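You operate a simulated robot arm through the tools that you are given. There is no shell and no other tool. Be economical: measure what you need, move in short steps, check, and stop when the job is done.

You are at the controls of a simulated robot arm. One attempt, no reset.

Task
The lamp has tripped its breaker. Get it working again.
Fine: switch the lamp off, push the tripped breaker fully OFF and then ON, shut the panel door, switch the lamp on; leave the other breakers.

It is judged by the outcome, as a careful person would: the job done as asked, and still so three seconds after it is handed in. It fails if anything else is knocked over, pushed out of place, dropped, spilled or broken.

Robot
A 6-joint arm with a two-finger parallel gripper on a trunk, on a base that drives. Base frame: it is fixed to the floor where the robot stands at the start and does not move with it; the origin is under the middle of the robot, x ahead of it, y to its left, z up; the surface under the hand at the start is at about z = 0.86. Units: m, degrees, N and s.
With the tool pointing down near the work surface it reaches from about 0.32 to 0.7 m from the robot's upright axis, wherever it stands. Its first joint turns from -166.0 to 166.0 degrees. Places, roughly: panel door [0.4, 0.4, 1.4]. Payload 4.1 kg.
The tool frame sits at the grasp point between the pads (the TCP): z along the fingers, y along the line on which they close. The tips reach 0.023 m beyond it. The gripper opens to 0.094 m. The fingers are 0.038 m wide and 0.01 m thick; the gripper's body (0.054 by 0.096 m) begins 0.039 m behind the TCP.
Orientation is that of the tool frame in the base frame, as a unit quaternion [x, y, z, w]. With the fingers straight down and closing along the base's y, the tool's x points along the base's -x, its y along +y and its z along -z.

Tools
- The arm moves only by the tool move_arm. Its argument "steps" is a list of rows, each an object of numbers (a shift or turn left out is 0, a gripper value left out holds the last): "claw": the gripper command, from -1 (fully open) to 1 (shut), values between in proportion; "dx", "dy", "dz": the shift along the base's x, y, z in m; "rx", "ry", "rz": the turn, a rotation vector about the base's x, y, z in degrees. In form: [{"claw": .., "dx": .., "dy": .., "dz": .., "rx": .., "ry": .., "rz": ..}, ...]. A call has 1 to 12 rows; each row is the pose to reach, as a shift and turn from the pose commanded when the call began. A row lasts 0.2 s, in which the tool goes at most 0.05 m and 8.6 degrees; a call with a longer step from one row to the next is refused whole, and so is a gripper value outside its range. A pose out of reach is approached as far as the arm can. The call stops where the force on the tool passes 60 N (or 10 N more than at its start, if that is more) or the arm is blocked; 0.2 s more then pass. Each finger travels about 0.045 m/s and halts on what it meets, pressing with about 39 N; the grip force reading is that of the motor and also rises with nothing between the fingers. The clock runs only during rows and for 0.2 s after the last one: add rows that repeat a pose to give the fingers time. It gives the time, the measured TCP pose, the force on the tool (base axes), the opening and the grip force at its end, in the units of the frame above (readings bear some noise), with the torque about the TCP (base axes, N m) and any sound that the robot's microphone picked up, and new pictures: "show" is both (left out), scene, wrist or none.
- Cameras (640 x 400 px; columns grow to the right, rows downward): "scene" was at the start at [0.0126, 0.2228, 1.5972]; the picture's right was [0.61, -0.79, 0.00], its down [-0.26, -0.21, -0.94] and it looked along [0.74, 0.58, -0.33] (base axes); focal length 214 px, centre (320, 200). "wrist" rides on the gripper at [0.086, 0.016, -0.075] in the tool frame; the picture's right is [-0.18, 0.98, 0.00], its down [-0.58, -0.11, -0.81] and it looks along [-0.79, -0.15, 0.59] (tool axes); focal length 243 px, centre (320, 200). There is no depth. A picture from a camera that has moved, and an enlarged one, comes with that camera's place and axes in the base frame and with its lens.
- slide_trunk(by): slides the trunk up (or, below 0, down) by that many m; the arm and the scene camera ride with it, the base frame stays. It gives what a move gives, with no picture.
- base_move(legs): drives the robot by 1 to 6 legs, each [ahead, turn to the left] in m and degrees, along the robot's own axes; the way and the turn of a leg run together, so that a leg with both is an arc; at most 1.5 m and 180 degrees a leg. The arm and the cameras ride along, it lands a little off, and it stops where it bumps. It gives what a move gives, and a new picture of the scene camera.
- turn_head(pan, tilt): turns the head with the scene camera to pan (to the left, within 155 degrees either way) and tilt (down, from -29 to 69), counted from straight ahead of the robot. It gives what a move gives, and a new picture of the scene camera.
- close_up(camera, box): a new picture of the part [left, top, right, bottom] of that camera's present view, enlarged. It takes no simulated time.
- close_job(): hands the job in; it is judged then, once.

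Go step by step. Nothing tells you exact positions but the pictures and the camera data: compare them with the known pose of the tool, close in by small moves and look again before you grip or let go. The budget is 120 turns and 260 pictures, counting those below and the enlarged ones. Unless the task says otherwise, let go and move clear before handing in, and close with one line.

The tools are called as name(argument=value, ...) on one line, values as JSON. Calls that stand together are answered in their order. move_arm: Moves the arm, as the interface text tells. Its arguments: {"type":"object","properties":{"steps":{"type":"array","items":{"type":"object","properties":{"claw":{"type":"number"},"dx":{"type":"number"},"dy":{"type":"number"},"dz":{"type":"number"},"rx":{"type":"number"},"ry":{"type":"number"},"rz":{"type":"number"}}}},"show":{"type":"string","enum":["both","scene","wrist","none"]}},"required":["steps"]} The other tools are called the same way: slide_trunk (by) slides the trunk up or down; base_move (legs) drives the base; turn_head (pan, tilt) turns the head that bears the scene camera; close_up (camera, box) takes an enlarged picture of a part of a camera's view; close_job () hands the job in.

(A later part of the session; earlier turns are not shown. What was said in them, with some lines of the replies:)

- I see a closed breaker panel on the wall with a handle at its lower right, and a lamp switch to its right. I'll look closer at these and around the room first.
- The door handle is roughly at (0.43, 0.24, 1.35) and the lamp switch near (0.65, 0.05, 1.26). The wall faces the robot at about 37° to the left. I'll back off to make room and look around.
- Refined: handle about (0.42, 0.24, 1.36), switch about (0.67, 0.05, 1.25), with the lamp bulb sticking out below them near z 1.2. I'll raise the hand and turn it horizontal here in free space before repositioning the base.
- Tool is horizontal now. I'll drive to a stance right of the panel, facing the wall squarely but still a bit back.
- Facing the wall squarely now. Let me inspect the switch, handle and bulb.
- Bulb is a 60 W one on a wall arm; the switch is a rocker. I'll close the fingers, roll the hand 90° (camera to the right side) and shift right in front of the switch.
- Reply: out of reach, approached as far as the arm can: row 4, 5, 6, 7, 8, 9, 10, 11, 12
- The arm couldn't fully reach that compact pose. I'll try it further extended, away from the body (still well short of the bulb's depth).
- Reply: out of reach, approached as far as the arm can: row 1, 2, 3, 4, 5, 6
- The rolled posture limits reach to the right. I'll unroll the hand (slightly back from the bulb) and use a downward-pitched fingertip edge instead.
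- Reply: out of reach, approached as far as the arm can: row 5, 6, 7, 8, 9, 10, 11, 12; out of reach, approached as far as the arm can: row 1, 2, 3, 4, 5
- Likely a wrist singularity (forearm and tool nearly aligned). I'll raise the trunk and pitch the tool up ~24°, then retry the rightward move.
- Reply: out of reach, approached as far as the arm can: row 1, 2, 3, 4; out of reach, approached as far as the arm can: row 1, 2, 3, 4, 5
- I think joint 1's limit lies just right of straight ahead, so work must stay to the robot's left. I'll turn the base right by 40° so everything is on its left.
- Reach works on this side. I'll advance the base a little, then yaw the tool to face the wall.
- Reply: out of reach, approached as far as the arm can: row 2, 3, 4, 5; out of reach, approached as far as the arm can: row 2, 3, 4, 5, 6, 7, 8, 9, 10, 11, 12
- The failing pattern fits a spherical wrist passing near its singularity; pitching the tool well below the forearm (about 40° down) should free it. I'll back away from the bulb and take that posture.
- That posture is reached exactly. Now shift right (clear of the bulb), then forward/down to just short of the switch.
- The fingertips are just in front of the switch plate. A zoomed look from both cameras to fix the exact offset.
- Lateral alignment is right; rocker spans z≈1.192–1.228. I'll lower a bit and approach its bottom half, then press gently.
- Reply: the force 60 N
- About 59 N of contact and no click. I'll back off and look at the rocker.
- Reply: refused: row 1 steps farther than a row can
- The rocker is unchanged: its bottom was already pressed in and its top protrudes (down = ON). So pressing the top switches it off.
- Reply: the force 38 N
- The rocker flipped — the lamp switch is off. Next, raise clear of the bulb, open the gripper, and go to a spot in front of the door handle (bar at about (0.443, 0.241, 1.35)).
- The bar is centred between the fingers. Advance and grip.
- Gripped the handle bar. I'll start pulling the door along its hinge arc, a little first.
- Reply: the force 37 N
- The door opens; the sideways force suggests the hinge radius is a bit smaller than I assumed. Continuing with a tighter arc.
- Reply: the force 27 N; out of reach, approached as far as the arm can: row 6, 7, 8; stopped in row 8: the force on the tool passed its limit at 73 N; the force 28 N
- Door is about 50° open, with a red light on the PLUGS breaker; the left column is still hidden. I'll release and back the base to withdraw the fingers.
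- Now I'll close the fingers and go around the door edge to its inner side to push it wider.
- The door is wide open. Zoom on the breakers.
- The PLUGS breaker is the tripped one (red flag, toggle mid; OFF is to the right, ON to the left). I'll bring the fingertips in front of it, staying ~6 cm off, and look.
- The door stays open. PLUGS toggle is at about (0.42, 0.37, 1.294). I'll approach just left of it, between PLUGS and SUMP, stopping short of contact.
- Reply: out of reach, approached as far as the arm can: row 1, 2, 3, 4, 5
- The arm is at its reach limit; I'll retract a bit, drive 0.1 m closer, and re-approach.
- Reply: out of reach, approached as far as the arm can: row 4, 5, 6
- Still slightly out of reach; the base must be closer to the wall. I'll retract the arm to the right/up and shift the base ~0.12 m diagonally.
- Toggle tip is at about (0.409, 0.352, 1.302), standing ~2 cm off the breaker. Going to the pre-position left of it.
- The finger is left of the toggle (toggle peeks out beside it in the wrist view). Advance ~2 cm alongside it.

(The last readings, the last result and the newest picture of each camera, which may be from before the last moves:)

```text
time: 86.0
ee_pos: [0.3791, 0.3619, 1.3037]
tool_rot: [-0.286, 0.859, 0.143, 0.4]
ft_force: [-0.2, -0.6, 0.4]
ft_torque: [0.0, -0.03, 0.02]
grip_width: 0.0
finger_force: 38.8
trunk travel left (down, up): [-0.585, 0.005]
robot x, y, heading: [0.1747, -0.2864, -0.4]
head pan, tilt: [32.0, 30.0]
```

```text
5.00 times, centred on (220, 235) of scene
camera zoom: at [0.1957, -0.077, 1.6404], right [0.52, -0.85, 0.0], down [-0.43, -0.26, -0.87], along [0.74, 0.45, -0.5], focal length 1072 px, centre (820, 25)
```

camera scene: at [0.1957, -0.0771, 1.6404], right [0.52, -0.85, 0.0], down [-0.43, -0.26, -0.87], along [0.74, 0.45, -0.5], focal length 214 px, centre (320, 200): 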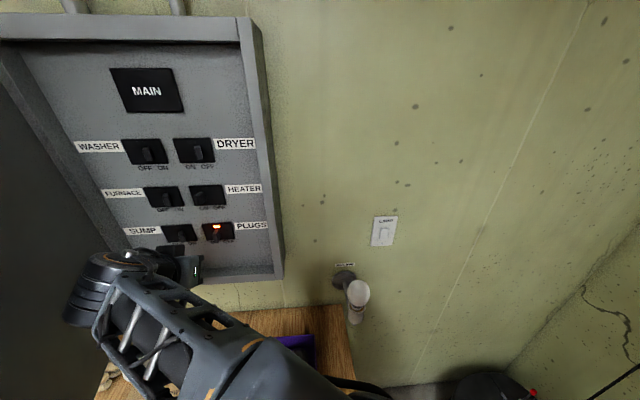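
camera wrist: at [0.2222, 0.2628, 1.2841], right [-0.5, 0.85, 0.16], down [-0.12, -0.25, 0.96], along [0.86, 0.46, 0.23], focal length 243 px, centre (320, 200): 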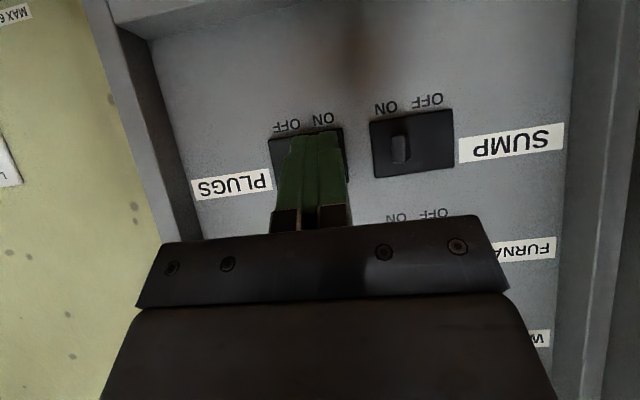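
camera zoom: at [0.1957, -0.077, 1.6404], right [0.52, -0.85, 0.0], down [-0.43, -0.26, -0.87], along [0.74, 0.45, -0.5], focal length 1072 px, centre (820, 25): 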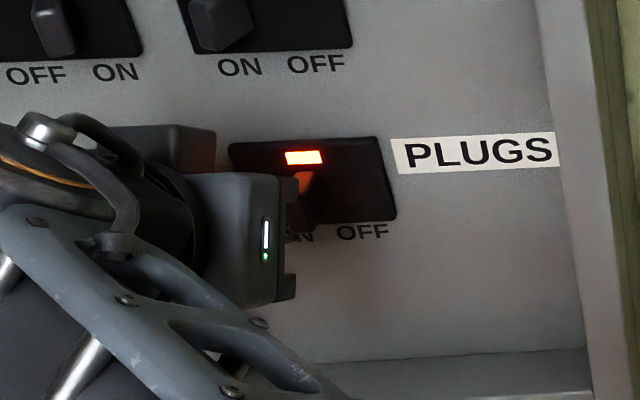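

move_arm(steps=[{"dx": 0.0056, "dy": -0.0014}, {"dx": 0.008, "dy": -0.0045}, {"dx": 0.0105, "dy": -0.0076}, {"dx": 0.013, "dy": -0.0107}, {"dx": 0.0155, "dy": -0.0138}, {"dx": 0.018, "dy": -0.017}], show="none")

close_up(camera="wrist", box=[220, 60, 460, 220])

close_up(camera="scene", box=[160, 195, 280, 275])

```text
time: 87.4
ee_pos: [0.396, 0.3459, 1.303]
tool_rot: [-0.286, 0.859, 0.143, 0.4]
ft_force: [-2.4, 4.7, -1.1]
ft_torque: [0.01, 0.03, 0.16]
grip_width: 0.0002
finger_force: 39.4
trunk travel left (down, up): [-0.585, 0.005]
robot x, y, heading: [0.1765, -0.2926, -0.6]
head pan, tilt: [32.0, 30.0]
```

```text
2.50 times, centred on (340, 140) of wrist
camera zoom: at [0.297, 0.292, 1.2848], right [-0.5, 0.85, 0.16], down [-0.12, -0.25, 0.96], along [0.86, 0.46, 0.23], focal length 606 px, centre (270, 350)
```

zoom: 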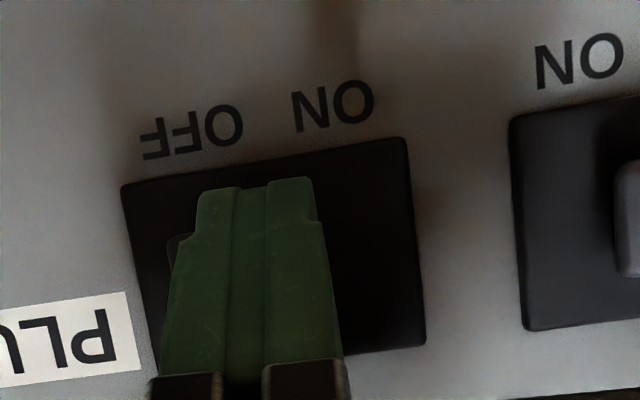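

```text
5.00 times, centred on (220, 235) of scene
camera zoom: at [0.1952, -0.0759, 1.6402], right [0.52, -0.85, 0.0], down [-0.43, -0.26, -0.87], along [0.74, 0.45, -0.5], focal length 1072 px, centre (820, 25)
```

zoom: 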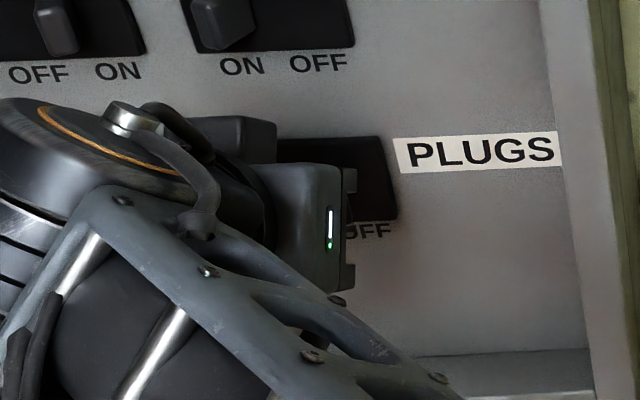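

Light contact; toggle is moving toward OFF. Continue until the stop.

move_arm(steps=[{"dx": 0.0025, "dy": -0.0031}, {"dx": 0.005, "dy": -0.0062}, {"dx": 0.0075, "dy": -0.0094}, {"dx": 0.0094, "dy": -0.0117}], show="none")

close_up(camera="wrist", box=[220, 60, 460, 220])

```text
time: 88.4
ee_pos: [0.3969, 0.3443, 1.3027]
tool_rot: [-0.292, 0.856, 0.146, 0.401]
ft_force: [-28.6, 30.9, 7.0]
ft_torque: [0.15, -0.21, 1.22]
grip_width: 0.0001
finger_force: 38.5
trunk travel left (down, up): [-0.585, 0.005]
robot x, y, heading: [0.1786, -0.2894, -0.5]
head pan, tilt: [32.0, 30.0]
```

```text
2.50 times, centred on (340, 140) of wrist
camera zoom: at [0.2979, 0.2887, 1.2839], right [-0.51, 0.85, 0.16], down [-0.12, -0.25, 0.96], along [0.85, 0.47, 0.23], focal length 606 px, centre (270, 350)
```

zoom: 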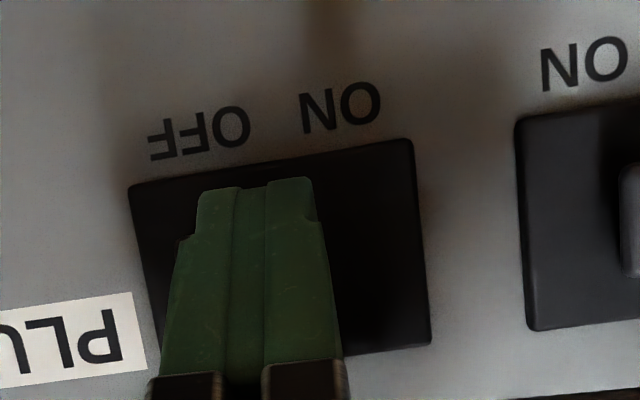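

Hit the hard stop at ~42 N. Back off left and withdraw to check the toggle.

move_arm(steps=[{"dx": -0.005, "dy": 0.0062}, {"dx": -0.01, "dy": 0.0125}, {"dx": -0.026, "dy": 0.0}, {"dx": -0.05, "dy": -0.02}, {"dx": -0.075, "dy": -0.04}], show="none")

close_up(camera="scene", box=[100, 115, 280, 275])

```text
time: 89.6
ee_pos: [0.3307, 0.2931, 1.303]
tool_rot: [-0.287, 0.859, 0.144, 0.4]
ft_force: [0.0, 0.8, -0.7]
ft_torque: [0.03, -0.02, -0.01]
grip_width: 0.0001
finger_force: 38.9
trunk travel left (down, up): [-0.585, 0.005]
robot x, y, heading: [0.1786, -0.2879, -0.7]
head pan, tilt: [32.0, 30.0]
```

```text
2.50 times, centred on (190, 195) of scene
camera zoom: at [0.1955, -0.0777, 1.6405], right [0.52, -0.85, 0.0], down [-0.43, -0.26, -0.87], along [0.74, 0.45, -0.5], focal length 536 px, centre (645, 212)
```

zoom: 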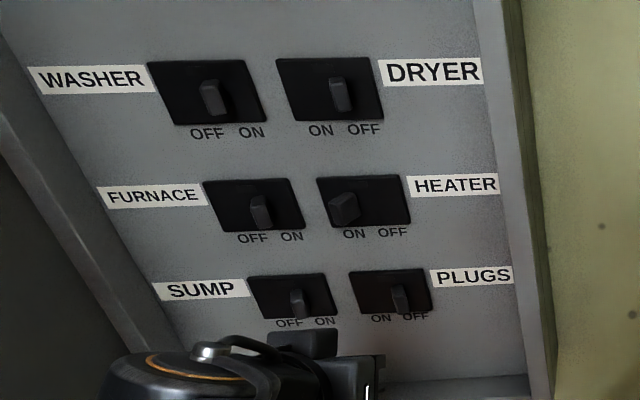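

PLUGS is now OFF and the red flag is gone. Next, move to its right side and push left to ON.

move_arm(steps=[{"dx": 0.029, "dy": -0.036}, {"dx": 0.049, "dy": -0.02}, {"dx": 0.07, "dy": -0.003}, {"dx": 0.08, "dy": 0.005}, {"dx": 0.08, "dy": 0.005}], show="none")

close_up(camera="wrist", box=[220, 60, 460, 220])

close_up(camera="scene", box=[160, 195, 280, 275])

```text
time: 90.8
ee_pos: [0.4118, 0.298, 1.3037]
tool_rot: [-0.286, 0.859, 0.143, 0.399]
ft_force: [0.3, 0.1, -0.5]
ft_torque: [-0.01, -0.02, -0.01]
grip_width: 0.0002
finger_force: 38.9
trunk travel left (down, up): [-0.585, 0.005]
robot x, y, heading: [0.1783, -0.2893, -0.6]
head pan, tilt: [32.0, 30.0]
```

```text
2.50 times, centred on (340, 140) of wrist
camera zoom: at [0.3127, 0.2441, 1.2844], right [-0.5, 0.85, 0.16], down [-0.12, -0.25, 0.96], along [0.86, 0.46, 0.23], focal length 606 px, centre (270, 350)
```

zoom: 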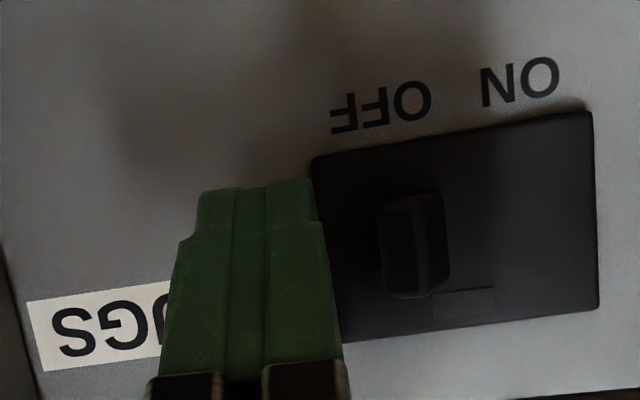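

```text
5.00 times, centred on (220, 235) of scene
camera zoom: at [0.1956, -0.0765, 1.6403], right [0.52, -0.85, 0.0], down [-0.43, -0.26, -0.87], along [0.74, 0.45, -0.5], focal length 1072 px, centre (820, 25)
```

zoom: 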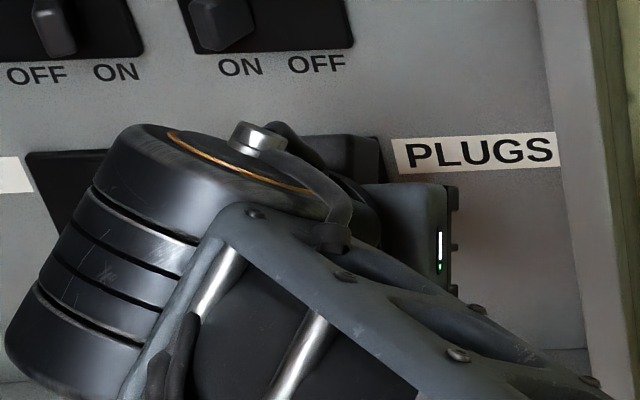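

The finger is right of the toggle. Advance a little more, then push left toward ON.

move_arm(steps=[{"dx": 0.006, "dy": 0.0045}, {"dx": 0.0115, "dy": 0.009}, {"dx": 0.0078, "dy": 0.0137}, {"dx": 0.004, "dy": 0.0184}, {"dx": 0.0003, "dy": 0.023}, {"dx": -0.0035, "dy": 0.0277}, {"dx": -0.006, "dy": 0.0308}, {"dx": -0.0085, "dy": 0.034}, {"dx": -0.011, "dy": 0.037}], show="none")

close_up(camera="wrist", box=[220, 60, 460, 220])

```text
time: 92.8
ee_pos: [0.3995, 0.3339, 1.3028]
tool_rot: [-0.286, 0.859, 0.142, 0.4]
ft_force: [-0.2, -0.4, -0.3]
ft_torque: [-0.01, 0.02, -0.04]
grip_width: 0.0003
finger_force: 38.5
trunk travel left (down, up): [-0.585, 0.005]
robot x, y, heading: [0.1806, -0.2896, -0.7]
head pan, tilt: [32.0, 30.0]
```

```text
2.50 times, centred on (340, 140) of wrist
camera zoom: at [0.301, 0.2808, 1.2844], right [-0.5, 0.85, 0.16], down [-0.12, -0.25, 0.96], along [0.86, 0.46, 0.23], focal length 606 px, centre (270, 350)
```

zoom: 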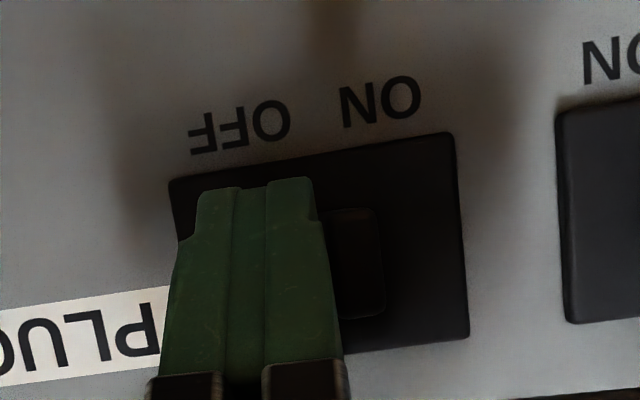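

move_arm(steps=[{"dx": -0.0025, "dy": 0.0031}, {"dx": -0.005, "dy": 0.0062}, {"dx": -0.0075, "dy": 0.0094}, {"dx": -0.01, "dy": 0.0125}], show="none")

close_up(camera="wrist", box=[220, 60, 460, 220])

```text
time: 93.8
ee_pos: [0.3956, 0.3426, 1.3038]
tool_rot: [-0.283, 0.861, 0.141, 0.399]
ft_force: [10.6, -31.3, -8.9]
ft_torque: [-0.24, 0.15, -0.82]
grip_width: 0.0
finger_force: 39.5
trunk travel left (down, up): [-0.585, 0.005]
robot x, y, heading: [0.1794, -0.29, -0.9]
head pan, tilt: [32.0, 30.0]
```

```text
2.50 times, centred on (340, 140) of wrist
camera zoom: at [0.2953, 0.2884, 1.2853], right [-0.49, 0.86, 0.16], down [-0.12, -0.25, 0.96], along [0.86, 0.46, 0.23], focal length 606 px, centre (270, 350)
```

zoom: 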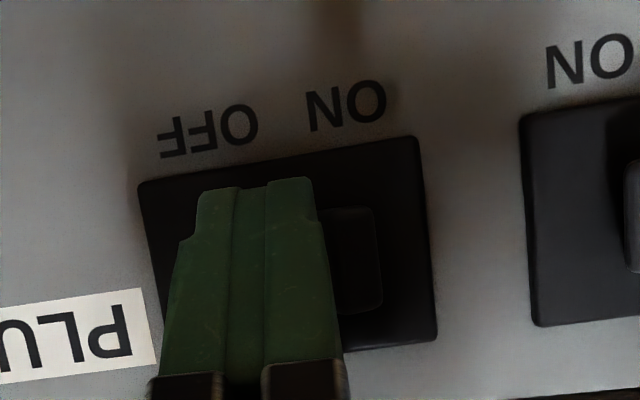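

Hard stop reached at ~33 N. Back off right and withdraw to check.

move_arm(steps=[{"dx": 0.007, "dy": -0.009}, {"dx": 0.014, "dy": -0.018}, {"dx": -0.01, "dy": -0.037}, {"dx": -0.04, "dy": -0.06}, {"dx": -0.07, "dy": -0.09}], show="none")

close_up(camera="scene", box=[100, 115, 280, 275])

close_up(camera="wrist", box=[160, 20, 640, 220])

```text
time: 95.0
ee_pos: [0.3203, 0.2582, 1.3062]
tool_rot: [-0.286, 0.859, 0.144, 0.4]
ft_force: [-0.5, -0.7, 0.8]
ft_torque: [0.0, -0.01, 0.03]
grip_width: 0.0
finger_force: 39.3
trunk travel left (down, up): [-0.585, 0.005]
robot x, y, heading: [0.1773, -0.2908, -0.7]
head pan, tilt: [32.0, 30.0]
```

```text
2.50 times, centred on (190, 195) of scene
camera zoom: at [0.1952, -0.0777, 1.6405], right [0.52, -0.85, 0.0], down [-0.43, -0.26, -0.87], along [0.74, 0.45, -0.5], focal length 536 px, centre (645, 212)
```

zoom: 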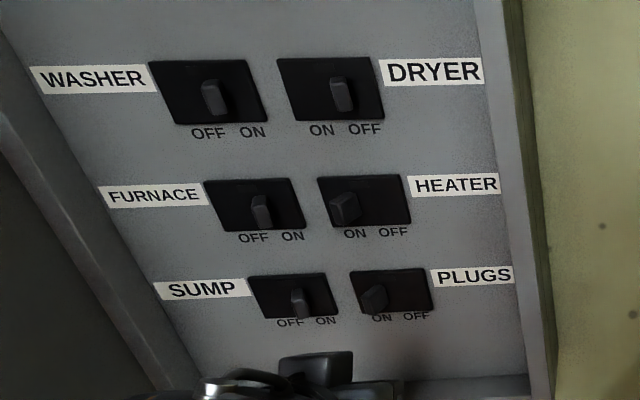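

```text
1.33 times, centred on (400, 120) of wrist
camera zoom: at [0.221, 0.2038, 1.2868], right [-0.5, 0.85, 0.16], down [-0.12, -0.25, 0.96], along [0.86, 0.46, 0.23], focal length 324 px, centre (213, 307)
```

zoom: 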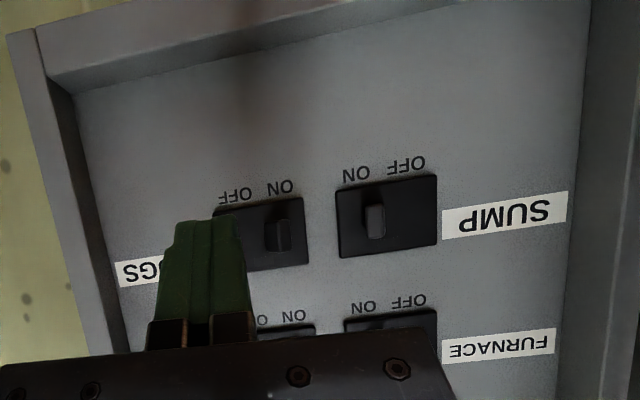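

PLUGS is ON with no flag, others unchanged. Check the bulb, then retract and look at the door.

move_arm(steps=[{"dx": 0.02, "dy": -0.045, "dz": 0.02}, {"dx": 0.04, "dy": -0.09, "dz": 0.04}, {"dx": 0.06, "dy": -0.135, "dz": 0.06}, {"dx": 0.08, "dy": -0.18, "dz": 0.08}, {"dx": 0.1, "dy": -0.22, "dz": 0.08}, {"dx": 0.12, "dy": -0.26, "dz": 0.08}], show="scene")

turn_head(pan=85, tilt=30)

```text
refused: row 1 steps farther than a row can; nothing moved
```

```text
time: 96.2
ee_pos: [0.321, 0.2588, 1.3043]
tool_rot: [-0.286, 0.859, 0.143, 0.399]
ft_force: [-0.4, 0.2, -0.3]
ft_torque: [0.0, 0.0, -0.01]
grip_width: 0.0
finger_force: 39.2
trunk travel left (down, up): [-0.585, 0.005]
robot x, y, heading: [0.1747, -0.2881, -0.8]
head pan, tilt: [85.0, 30.0]
camera scene: at [0.1274, -0.0339, 1.6403], right [1.0, -0.1, 0.0], down [-0.05, -0.5, -0.87], along [0.09, 0.86, -0.5], focal length 214 px, centre (320, 200)
```

scene: 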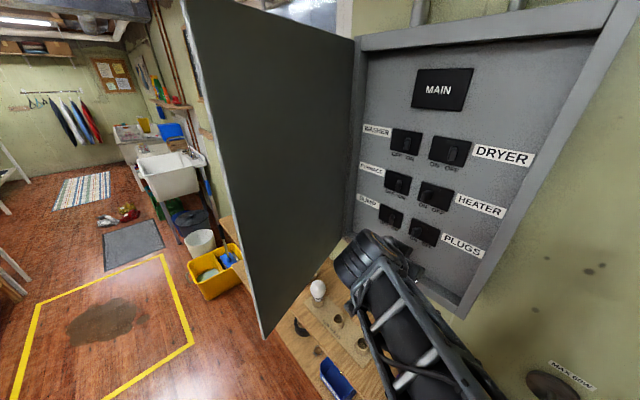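

Door stands ~76° open with its free edge near (0.03, 0.24). I'll retract the arm, back the base up 0.25 m, and then get to the door's outer side.

move_arm(steps=[{"dx": 0.015, "dy": -0.04, "dz": 0.02}, {"dx": 0.03, "dy": -0.08, "dz": 0.04}, {"dx": 0.04, "dy": -0.12, "dz": 0.06}, {"dx": 0.05, "dy": -0.16, "dz": 0.08}, {"dx": 0.06, "dy": -0.2, "dz": 0.1}], show="none")

base_move(legs=[[-0.26, 0]])

turn_head(pan=45, tilt=25)

```text
time: 97.4
ee_pos: [0.3804, 0.0539, 1.4065]
tool_rot: [-0.286, 0.859, 0.144, 0.4]
ft_force: [0.7, 0.0, 0.3]
ft_torque: [0.02, 0.04, -0.01]
grip_width: 0.0
finger_force: 39.1
trunk travel left (down, up): [-0.585, 0.005]
robot x, y, heading: [0.1794, -0.291, -0.8]
head pan, tilt: [85.0, 30.0]
```

```text
time: 99.2
ee_pos: [0.1213, 0.0597, 1.4066]
tool_rot: [-0.286, 0.859, 0.143, 0.4]
ft_force: [-0.5, 0.6, 0.5]
ft_torque: [0.01, -0.02, -0.03]
grip_width: 0.0002
finger_force: 39.0
trunk travel left (down, up): [-0.585, 0.005]
robot x, y, heading: [-0.0805, -0.2847, -0.7]
head pan, tilt: [85.0, 30.0]
camera scene: at [-0.1309, -0.0316, 1.6403], right [1.0, -0.1, 0.0], down [-0.05, -0.5, -0.87], along [0.09, 0.86, -0.5], focal length 214 px, centre (320, 200)
```

scene: 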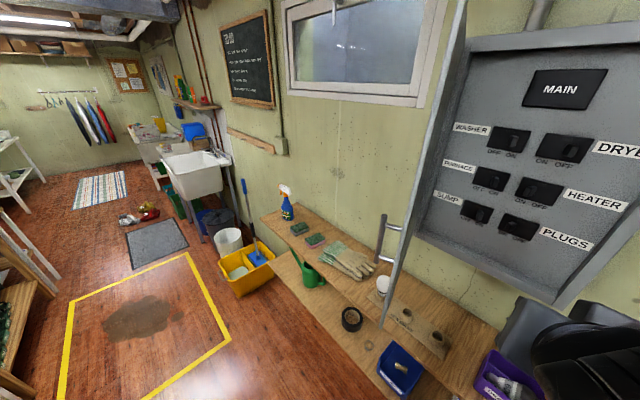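

```text
time: 100.3
ee_pos: [0.1229, 0.0593, 1.4067]
tool_rot: [-0.287, 0.859, 0.144, 0.398]
ft_force: [-0.9, -0.2, 0.0]
ft_torque: [-0.01, -0.01, -0.02]
grip_width: 0.0
finger_force: 39.0
trunk travel left (down, up): [-0.585, 0.005]
robot x, y, heading: [-0.0794, -0.2899, -0.6]
head pan, tilt: [45.0, 25.0]
camera scene: at [-0.0731, -0.0572, 1.6483], right [0.7, -0.71, 0.0], down [-0.3, -0.3, -0.91], along [0.65, 0.63, -0.42], focal length 214 px, centre (320, 200)
```

scene: 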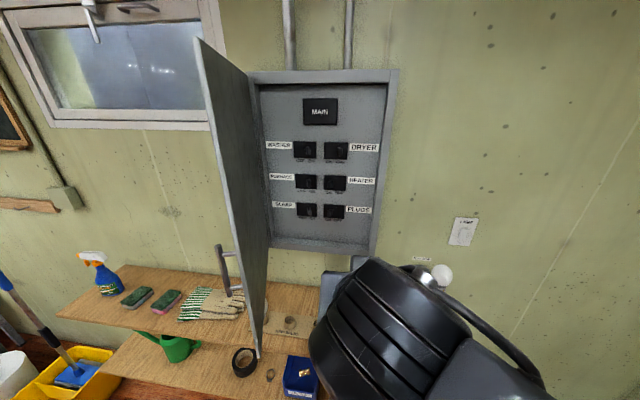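

I'll move around the free edge to the door's outer side, above the handle's height.

move_arm(steps=[{"dx": -0.04, "dy": 0.0, "dz": 0.015, "rz": 3}, {"dx": -0.08, "dy": 0.005, "dz": 0.03, "rz": 6}, {"dx": -0.12, "dy": 0.02, "dz": 0.045, "rz": 9}, {"dx": -0.15, "dy": 0.05, "dz": 0.06, "rz": 11}, {"dx": -0.165, "dy": 0.09, "dz": 0.065, "rz": 11}, {"dx": -0.165, "dy": 0.133, "dz": 0.065, "rz": 11}, {"dx": -0.165, "dy": 0.133, "dz": 0.065, "rz": 11}], show="both")

```text
time: 101.9
ee_pos: [-0.0409, 0.1915, 1.4707]
tool_rot: [-0.368, 0.827, 0.182, 0.384]
ft_force: [0.0, -0.3, -1.4]
ft_torque: [-0.01, 0.0, -0.03]
grip_width: 0.0001
finger_force: 39.4
trunk travel left (down, up): [-0.585, 0.005]
robot x, y, heading: [-0.0771, -0.2884, -0.7]
head pan, tilt: [45.0, 25.0]
camera scene: at [-0.073, -0.0578, 1.6484], right [0.7, -0.72, 0.0], down [-0.3, -0.29, -0.91], along [0.65, 0.63, -0.42], focal length 214 px, centre (320, 200)
camera wrist: at [-0.1282, 0.1189, 1.4517], right [-0.65, 0.74, 0.16], down [-0.07, -0.27, 0.96], along [0.75, 0.62, 0.23], focal length 243 px, centre (320, 200)
```

scene: 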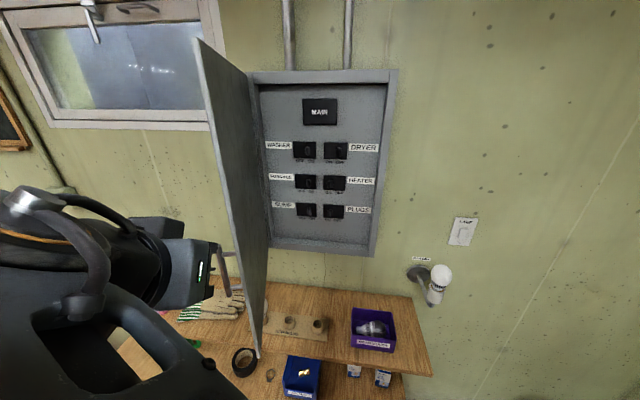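
wrist: 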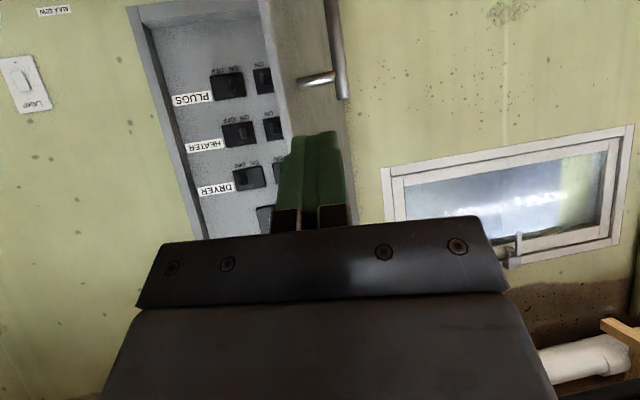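

The bulb is dark with the breaker on, so the switch is truly off. Advance along the door's outer face, slightly higher, then push it toward closing.

move_arm(steps=[{"dx": 0.005, "dy": 0.02, "dz": 0.02}, {"dx": 0.02, "dy": 0.045, "dz": 0.03}, {"dx": 0.04, "dy": 0.072, "dz": 0.03}, {"dx": 0.058, "dy": 0.095, "dz": 0.03}, {"dx": 0.09, "dy": 0.08, "dz": 0.03}, {"dx": 0.12, "dy": 0.065, "dz": 0.03}, {"dx": 0.15, "dy": 0.055, "dz": 0.03}], show="both")

```text
time: 103.0
ee_pos: [0.009, 0.2647, 1.5012]
tool_rot: [-0.366, 0.828, 0.186, 0.381]
ft_force: [-28.7, -40.7, -4.2]
ft_torque: [2.03, -1.04, -2.26]
grip_width: 0.0001
finger_force: 39.0
out of reach, approached as far as the arm can: row 4
trunk travel left (down, up): [-0.585, 0.005]
robot x, y, heading: [-0.079, -0.2891, 0.1]
head pan, tilt: [45.0, 25.0]
stopped in row 5: the force on the tool passed its limit at 74 N (the readings are from after the stop); the commanded pose is now the measured one
camera scene: at [-0.0837, -0.0675, 1.6496], right [0.7, -0.71, 0.0], down [-0.3, -0.29, -0.91], along [0.65, 0.64, -0.42], focal length 214 px, centre (320, 200)
camera wrist: at [-0.0774, 0.1922, 1.4835], right [-0.66, 0.74, 0.17], down [-0.06, -0.28, 0.96], along [0.75, 0.62, 0.23], focal length 243 px, centre (320, 200)
```

scene: 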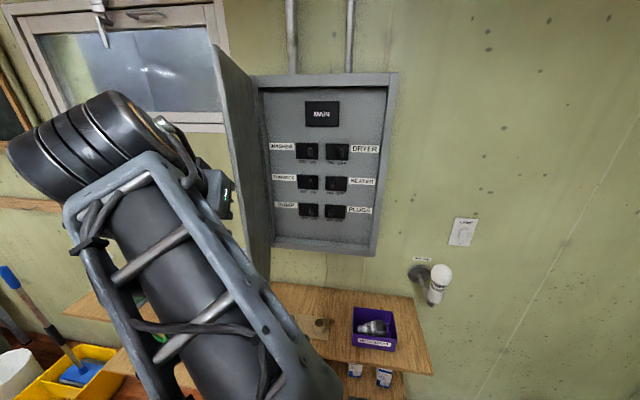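
wrist: 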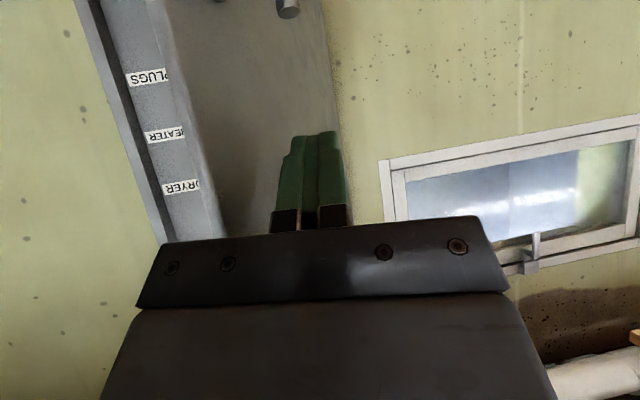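

The hand body nudged the door's free edge head-on. I'll back off slightly and sweep sideways so the finger drags the door closed.

move_arm(steps=[{"dx": -0.008, "dy": -0.012}, {"dx": 0.01, "dy": -0.02}, {"dx": 0.04, "dy": -0.038}, {"dx": 0.073, "dy": -0.054}, {"dx": 0.103, "dy": -0.066}, {"dx": 0.132, "dy": -0.076}, {"dx": 0.162, "dy": -0.082}, {"dx": 0.192, "dy": -0.087}], show="both")

```text
time: 104.8
ee_pos: [0.2129, 0.1914, 1.4959]
tool_rot: [-0.367, 0.83, 0.181, 0.379]
ft_force: [0.6, 0.3, -0.2]
ft_torque: [-0.01, 0.0, -0.03]
grip_width: 0.0
finger_force: 38.5
trunk travel left (down, up): [-0.585, 0.005]
robot x, y, heading: [-0.0773, -0.2921, -0.4]
head pan, tilt: [45.0, 25.0]
camera scene: at [-0.0739, -0.0572, 1.6483], right [0.7, -0.71, 0.0], down [-0.3, -0.3, -0.91], along [0.65, 0.64, -0.42], focal length 214 px, centre (320, 200)
camera wrist: at [0.1261, 0.1178, 1.4777], right [-0.65, 0.74, 0.16], down [-0.06, -0.27, 0.96], along [0.75, 0.62, 0.22], focal length 243 px, centre (320, 200)
```

scene: 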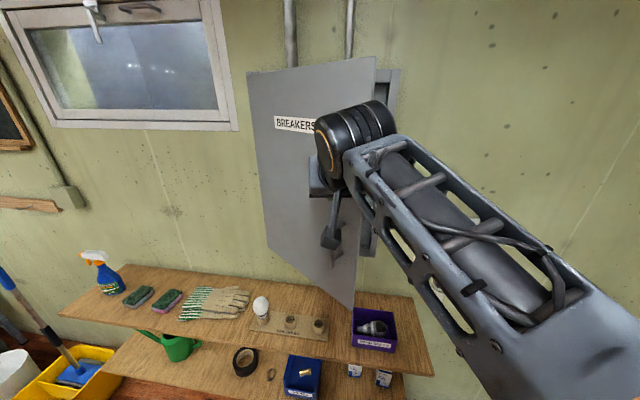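
wrist: 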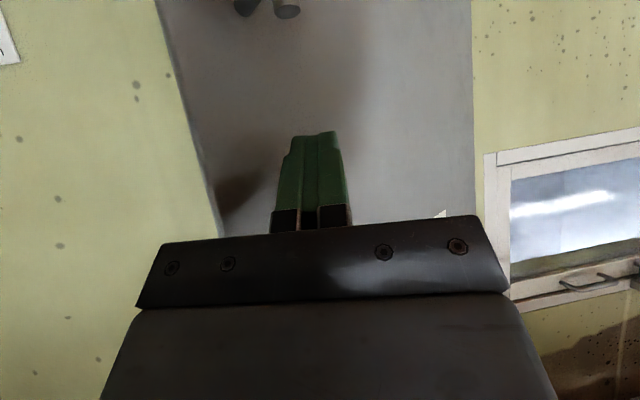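

The door is now only ~30° open. I'll retract slightly, drive the base 0.13 m ahead, and push it shut.

move_arm(steps=[{"dx": -0.035, "dy": -0.03}, {"dx": -0.07, "dy": -0.06}, {"dx": -0.07, "dy": -0.06}], show="none")

base_move(legs=[[0.14, 0]])

```text
time: 105.6
ee_pos: [0.1407, 0.1298, 1.4946]
tool_rot: [-0.367, 0.829, 0.182, 0.38]
ft_force: [0.7, -0.2, 0.3]
ft_torque: [-0.04, -0.03, 0.0]
grip_width: 0.0001
finger_force: 38.6
trunk travel left (down, up): [-0.585, 0.005]
robot x, y, heading: [-0.0807, -0.2876, -0.5]
head pan, tilt: [45.0, 25.0]
```

```text
time: 106.9
ee_pos: [0.2805, 0.1285, 1.4944]
tool_rot: [-0.368, 0.829, 0.183, 0.379]
ft_force: [0.1, 1.0, 0.5]
ft_torque: [0.01, 0.04, 0.02]
grip_width: 0.0001
finger_force: 38.9
trunk travel left (down, up): [-0.585, 0.005]
robot x, y, heading: [0.0574, -0.2861, -0.2]
head pan, tilt: [45.0, 25.0]
camera scene: at [0.0653, -0.0581, 1.6483], right [0.7, -0.71, 0.0], down [-0.3, -0.3, -0.91], along [0.65, 0.64, -0.42], focal length 214 px, centre (320, 200)
```

scene: 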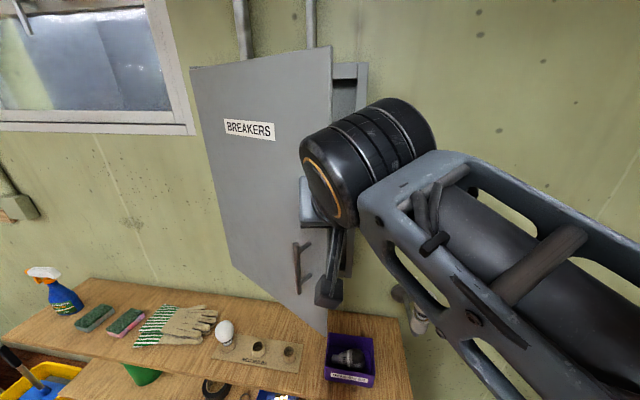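

move_arm(steps=[{"dx": 0.02, "dy": 0.027}, {"dx": 0.04, "dy": 0.054}, {"dx": 0.06, "dy": 0.081}, {"dx": 0.08, "dy": 0.108}, {"dx": 0.095, "dy": 0.129}, {"dx": 0.108, "dy": 0.146}, {"dx": 0.117, "dy": 0.158}, {"dx": 0.124, "dy": 0.168}, {"dx": 0.131, "dy": 0.177}, {"dx": 0.137, "dy": 0.183}, {"dx": 0.142, "dy": 0.187}], show="both")

```text
time: 109.3
ee_pos: [0.4045, 0.2776, 1.4561]
tool_rot: [-0.369, 0.829, 0.182, 0.378]
ft_force: [-0.2, -0.5, -0.2]
ft_torque: [-0.01, 0.01, 0.02]
grip_width: 0.0
finger_force: 39.3
out of reach, approached as far as the arm can: row 5, 6, 7, 8, 9, 10, 11
trunk travel left (down, up): [-0.585, 0.005]
robot x, y, heading: [0.0583, -0.2924, -0.3]
head pan, tilt: [45.0, 25.0]
camera scene: at [0.0654, -0.0568, 1.6481], right [0.7, -0.71, 0.0], down [-0.3, -0.3, -0.91], along [0.64, 0.64, -0.42], focal length 214 px, centre (320, 200)
camera wrist: at [0.3177, 0.2049, 1.4386], right [-0.66, 0.74, 0.16], down [-0.06, -0.27, 0.96], along [0.75, 0.62, 0.22], focal length 243 px, centre (320, 200)
```

scene: 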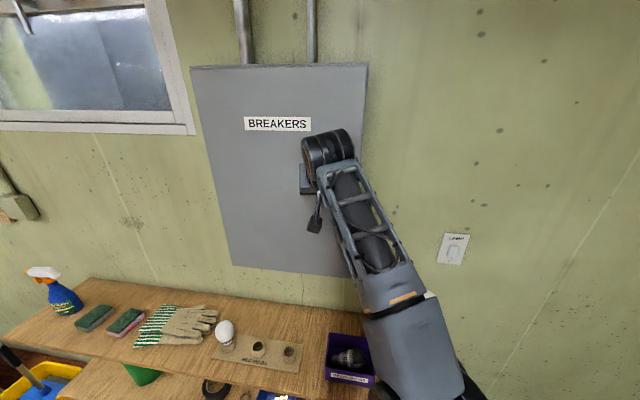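
wrist: 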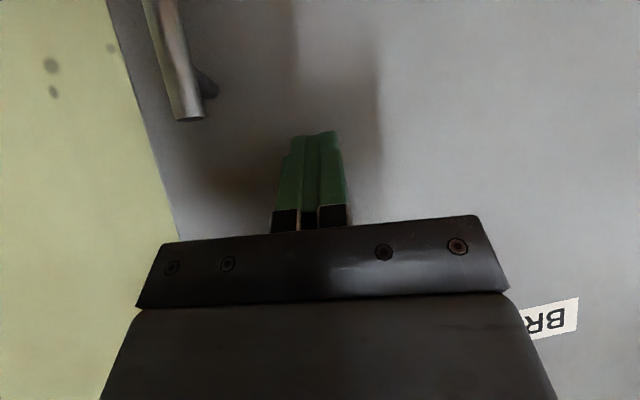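

The door looks closed. I'll give it a firm check push nearer its free edge, above the handle.

move_arm(steps=[{"dx": 0.005, "dy": -0.03, "dz": 0.02}, {"dx": 0.03, "dy": -0.04, "dz": 0.025}, {"dx": 0.042, "dy": -0.027, "dz": 0.025}, {"dx": 0.047, "dy": -0.023, "dz": 0.025}, {"dx": 0.051, "dy": -0.02, "dz": 0.025}, {"dx": 0.055, "dy": -0.017, "dz": 0.025}, {"dx": 0.059, "dy": -0.014, "dz": 0.025}, {"dx": 0.063, "dy": -0.011, "dz": 0.025}, {"dx": 0.067, "dy": -0.008, "dz": 0.025}, {"dx": 0.071, "dy": -0.005, "dz": 0.025}], show="both")

```text
time: 111.5
ee_pos: [0.4384, 0.2398, 1.4717]
tool_rot: [-0.369, 0.825, 0.186, 0.387]
ft_force: [-49.0, -23.2, 16.5]
ft_torque: [0.27, -0.4, 0.18]
grip_width: 0.0002
finger_force: 38.9
out of reach, approached as far as the arm can: row 3, 4, 5, 6, 7, 8, 9, 10
trunk travel left (down, up): [-0.585, 0.005]
robot x, y, heading: [0.058, -0.2862, 0.0]
head pan, tilt: [45.0, 25.0]
camera scene: at [0.0471, -0.0661, 1.6501], right [0.7, -0.71, 0.0], down [-0.29, -0.29, -0.91], along [0.65, 0.64, -0.41], focal length 214 px, centre (320, 200)
camera wrist: at [0.3524, 0.1673, 1.4517], right [-0.66, 0.73, 0.16], down [-0.07, -0.28, 0.96], along [0.75, 0.62, 0.24], focal length 243 px, centre (320, 200)
```

scene: 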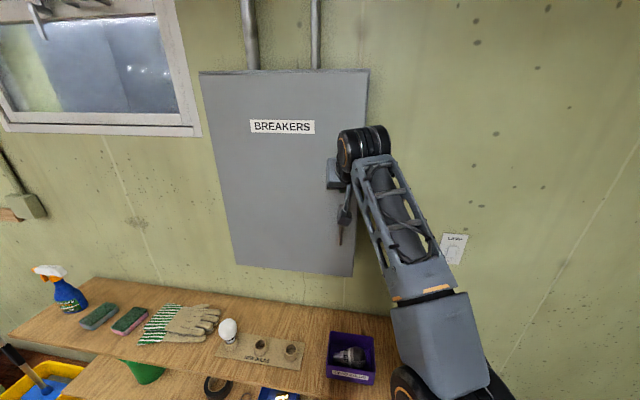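
wrist: 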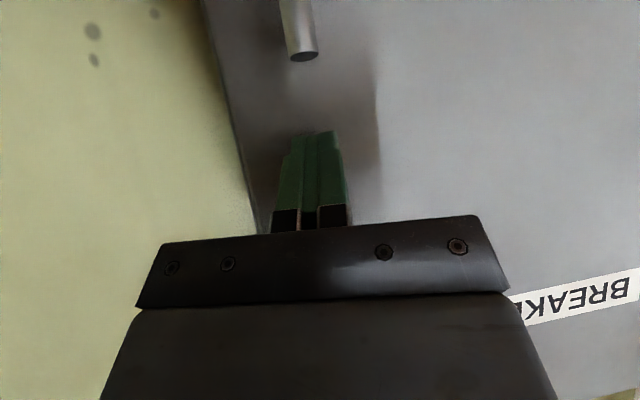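

Solid contact at ~55 N: the door is against its frame. Retract and inspect the gap.

move_arm(steps=[{"dx": -0.03, "dy": -0.03}, {"dx": -0.05, "dy": -0.07}, {"dx": -0.05, "dy": -0.115}, {"dx": -0.03, "dy": -0.155}, {"dx": 0.0, "dy": -0.19}], show="scene")

close_up(camera="scene", box=[190, 50, 390, 290])

```text
time: 112.7
ee_pos: [0.461, 0.0581, 1.4558]
tool_rot: [-0.369, 0.829, 0.182, 0.379]
ft_force: [1.2, 0.8, -0.9]
ft_torque: [-0.01, 0.05, 0.0]
grip_width: 0.0
finger_force: 38.5
out of reach, approached as far as the arm can: row 1, 2
trunk travel left (down, up): [-0.585, 0.005]
robot x, y, heading: [0.062, -0.29, -0.4]
head pan, tilt: [45.0, 25.0]
camera scene: at [0.0689, -0.0548, 1.6477], right [0.7, -0.71, 0.0], down [-0.3, -0.3, -0.9], along [0.64, 0.64, -0.43], focal length 214 px, centre (320, 200)
```

scene: 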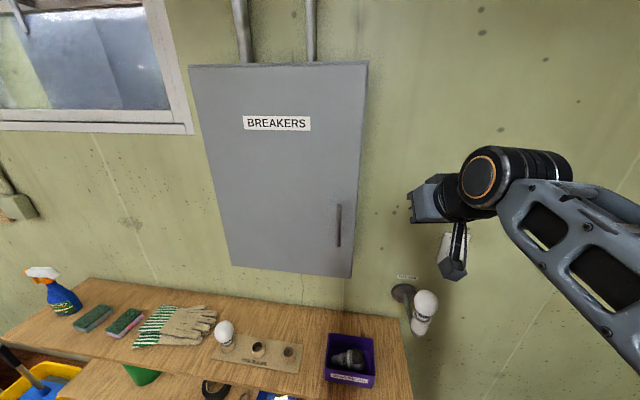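

```text
1.67 times, centred on (290, 170) of scene
camera zoom: at [0.0689, -0.0548, 1.6477], right [0.7, -0.71, 0.0], down [-0.3, -0.3, -0.9], along [0.64, 0.64, -0.43], focal length 358 px, centre (370, 250)
```

zoom: 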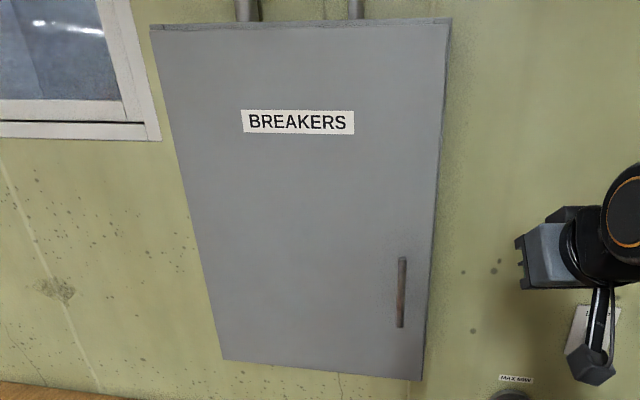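

The door is shut flush. Now back to the switch: same posture as before, via the clear path right of the bulb.

move_arm(steps=[{"dx": 0.015, "dy": -0.042, "dz": -0.01, "rz": -3}, {"dx": 0.03, "dy": -0.084, "dz": -0.02, "rz": -6}, {"dx": 0.045, "dy": -0.126, "dz": -0.03, "rz": -9}, {"dx": 0.06, "dy": -0.168, "dz": -0.04, "rz": -11}, {"dx": 0.072, "dy": -0.205, "dz": -0.05, "rz": -11}, {"dx": 0.097, "dy": -0.186, "dz": -0.085, "rz": -11}, {"dx": 0.122, "dy": -0.166, "dz": -0.12, "rz": -11}, {"dx": 0.147, "dy": -0.146, "dz": -0.155, "rz": -11}, {"dx": 0.17, "dy": -0.128, "dz": -0.19, "rz": -11}, {"dx": 0.185, "dy": -0.114, "dz": -0.225, "rz": -11}, {"dx": 0.194, "dy": -0.108, "dz": -0.256, "rz": -11}, {"dx": 0.194, "dy": -0.108, "dz": -0.256, "rz": -11}], show="both")

close_up(camera="wrist", box=[240, 80, 432, 240])

```text
time: 115.3
ee_pos: [0.65, -0.0521, 1.2025]
tool_rot: [-0.288, 0.861, 0.145, 0.394]
ft_force: [0.2, 0.7, 0.4]
ft_torque: [-0.01, 0.0, 0.02]
grip_width: 0.0001
finger_force: 38.3
trunk travel left (down, up): [-0.585, 0.005]
robot x, y, heading: [0.0579, -0.298, -0.6]
head pan, tilt: [45.0, 25.0]
camera scene: at [0.064, -0.0584, 1.6484], right [0.7, -0.71, 0.0], down [-0.3, -0.3, -0.91], along [0.65, 0.64, -0.42], focal length 214 px, centre (320, 200)
camera wrist: at [0.5502, -0.1067, 1.185], right [-0.5, 0.85, 0.16], down [-0.11, -0.25, 0.96], along [0.86, 0.47, 0.22], focal length 243 px, centre (320, 200)
```

scene: 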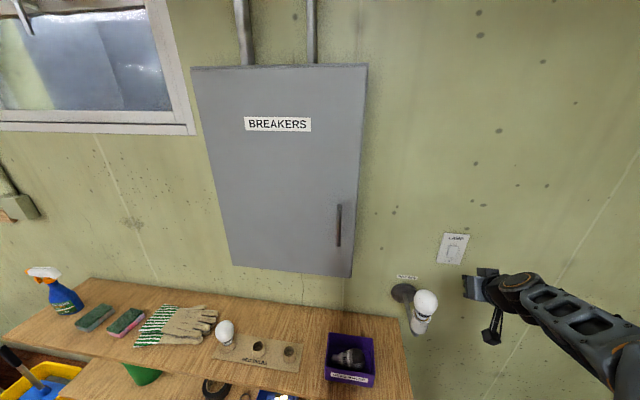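
wrist: 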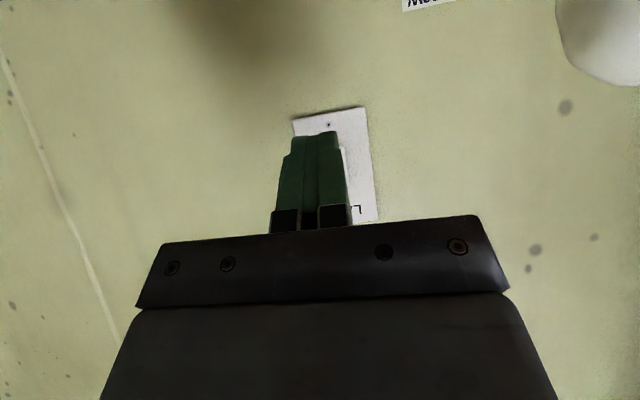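

```text
2.50 times, centred on (336, 160) of wrist
camera zoom: at [0.5502, -0.1067, 1.185], right [-0.5, 0.85, 0.16], down [-0.11, -0.25, 0.96], along [0.86, 0.47, 0.22], focal length 606 px, centre (280, 300)
```

zoom: 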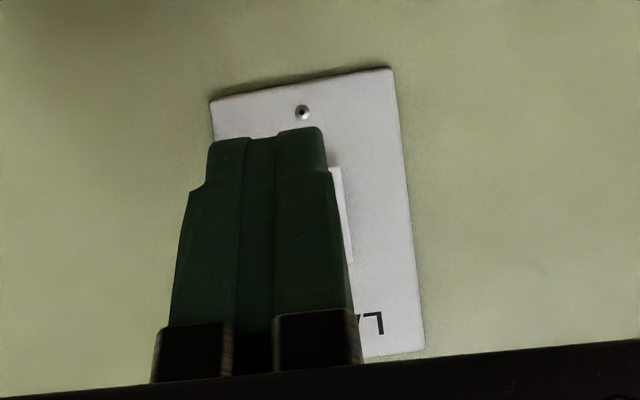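

move_arm(steps=[{"dx": 0.022, "dy": 0.017, "dz": -0.003}, {"dx": 0.044, "dy": 0.034, "dz": -0.003}, {"dx": 0.06, "dy": 0.047, "dz": -0.003}, {"dx": 0.066, "dy": 0.052, "dz": -0.003}, {"dx": 0.07, "dy": 0.055, "dz": -0.003}, {"dx": 0.074, "dy": 0.058, "dz": -0.003}, {"dx": 0.078, "dy": 0.061, "dz": -0.003}, {"dx": 0.082, "dy": 0.064, "dz": -0.003}, {"dx": 0.085, "dy": 0.066, "dz": -0.003}], show="scene")

```text
time: 117.3
ee_pos: [0.7292, 0.0116, 1.203]
tool_rot: [-0.288, 0.861, 0.145, 0.393]
ft_force: [-22.9, -14.6, -4.5]
ft_torque: [-0.35, -0.07, -0.03]
grip_width: 0.0
finger_force: 39.0
trunk travel left (down, up): [-0.585, 0.005]
robot x, y, heading: [0.0559, -0.2893, -0.4]
head pan, tilt: [45.0, 25.0]
camera scene: at [0.0601, -0.0609, 1.6487], right [0.7, -0.71, 0.0], down [-0.3, -0.3, -0.91], along [0.65, 0.64, -0.42], focal length 214 px, centre (320, 200)
```

scene: 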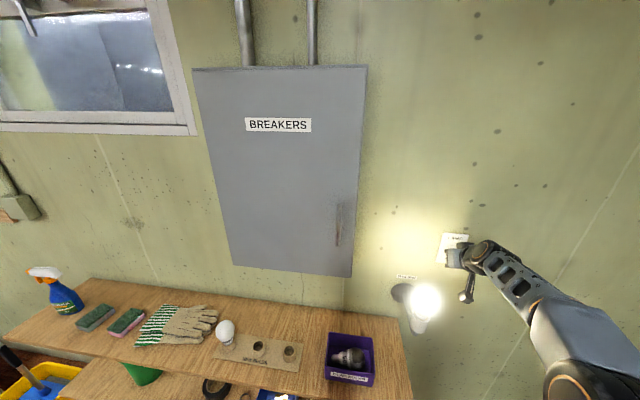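

The lamp is lit. I'll retract clear of the switch and bulb and confirm it stays on.

move_arm(steps=[{"dx": -0.03, "dy": -0.024}, {"dx": -0.06, "dy": -0.048}, {"dx": -0.09, "dy": -0.08, "dz": 0.02}, {"dx": -0.12, "dy": -0.11, "dz": 0.04}, {"dx": -0.15, "dy": -0.14, "dz": 0.06}, {"dx": -0.18, "dy": -0.17, "dz": 0.08}, {"dx": -0.18, "dy": -0.17, "dz": 0.08}, {"dx": -0.18, "dy": -0.17, "dz": 0.08}], show="scene")

turn_head(pan=40, tilt=30)

```text
time: 119.1
ee_pos: [0.5548, -0.1544, 1.2821]
tool_rot: [-0.287, 0.861, 0.145, 0.394]
ft_force: [0.2, -0.2, -0.1]
ft_torque: [0.02, 0.01, 0.01]
grip_width: 0.0002
finger_force: 39.2
trunk travel left (down, up): [-0.585, 0.005]
robot x, y, heading: [0.0581, -0.289, -0.5]
head pan, tilt: [45.0, 25.0]
camera scene: at [0.0641, -0.0583, 1.6483], right [0.7, -0.71, 0.0], down [-0.3, -0.3, -0.91], along [0.65, 0.64, -0.42], focal length 214 px, centre (320, 200)
```

scene: 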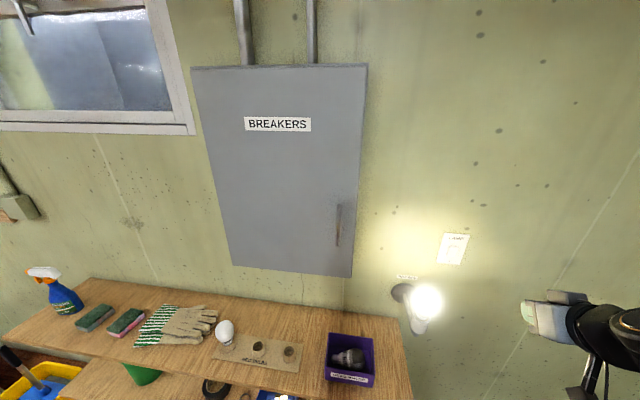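

```text
time: 119.8
ee_pos: [0.5558, -0.1545, 1.2819]
tool_rot: [-0.288, 0.86, 0.145, 0.395]
ft_force: [0.0, 0.0, -0.2]
ft_torque: [-0.01, 0.02, -0.02]
grip_width: 0.0001
finger_force: 39.4
trunk travel left (down, up): [-0.585, 0.005]
robot x, y, heading: [0.0572, -0.2866, -0.5]
head pan, tilt: [40.0, 30.0]
camera scene: at [0.0681, -0.0654, 1.6404], right [0.64, -0.77, 0.0], down [-0.38, -0.32, -0.87], along [0.67, 0.55, -0.5], focal length 214 px, centre (320, 200)
```

scene: 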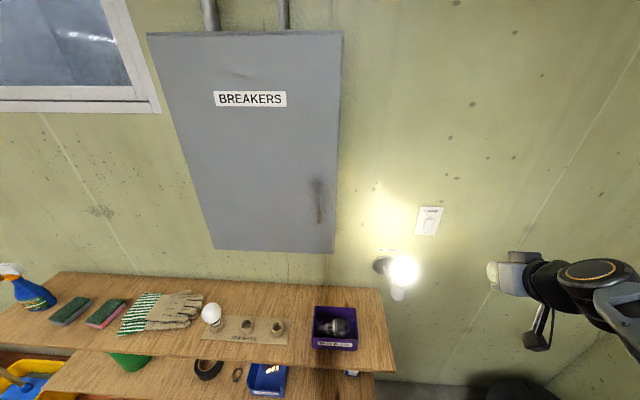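

The lamp stays lit, the panel door is shut, nothing else was disturbed and the arm is clear. Handing in.

close_job()

```text
The job is handed in.
```

The lamp is working again: I switched it off, pushed its tripped breaker (labelled PLUGS) fully OFF and then ON, shut the panel door and switched the lamp back on, leaving the other breakers as they were.
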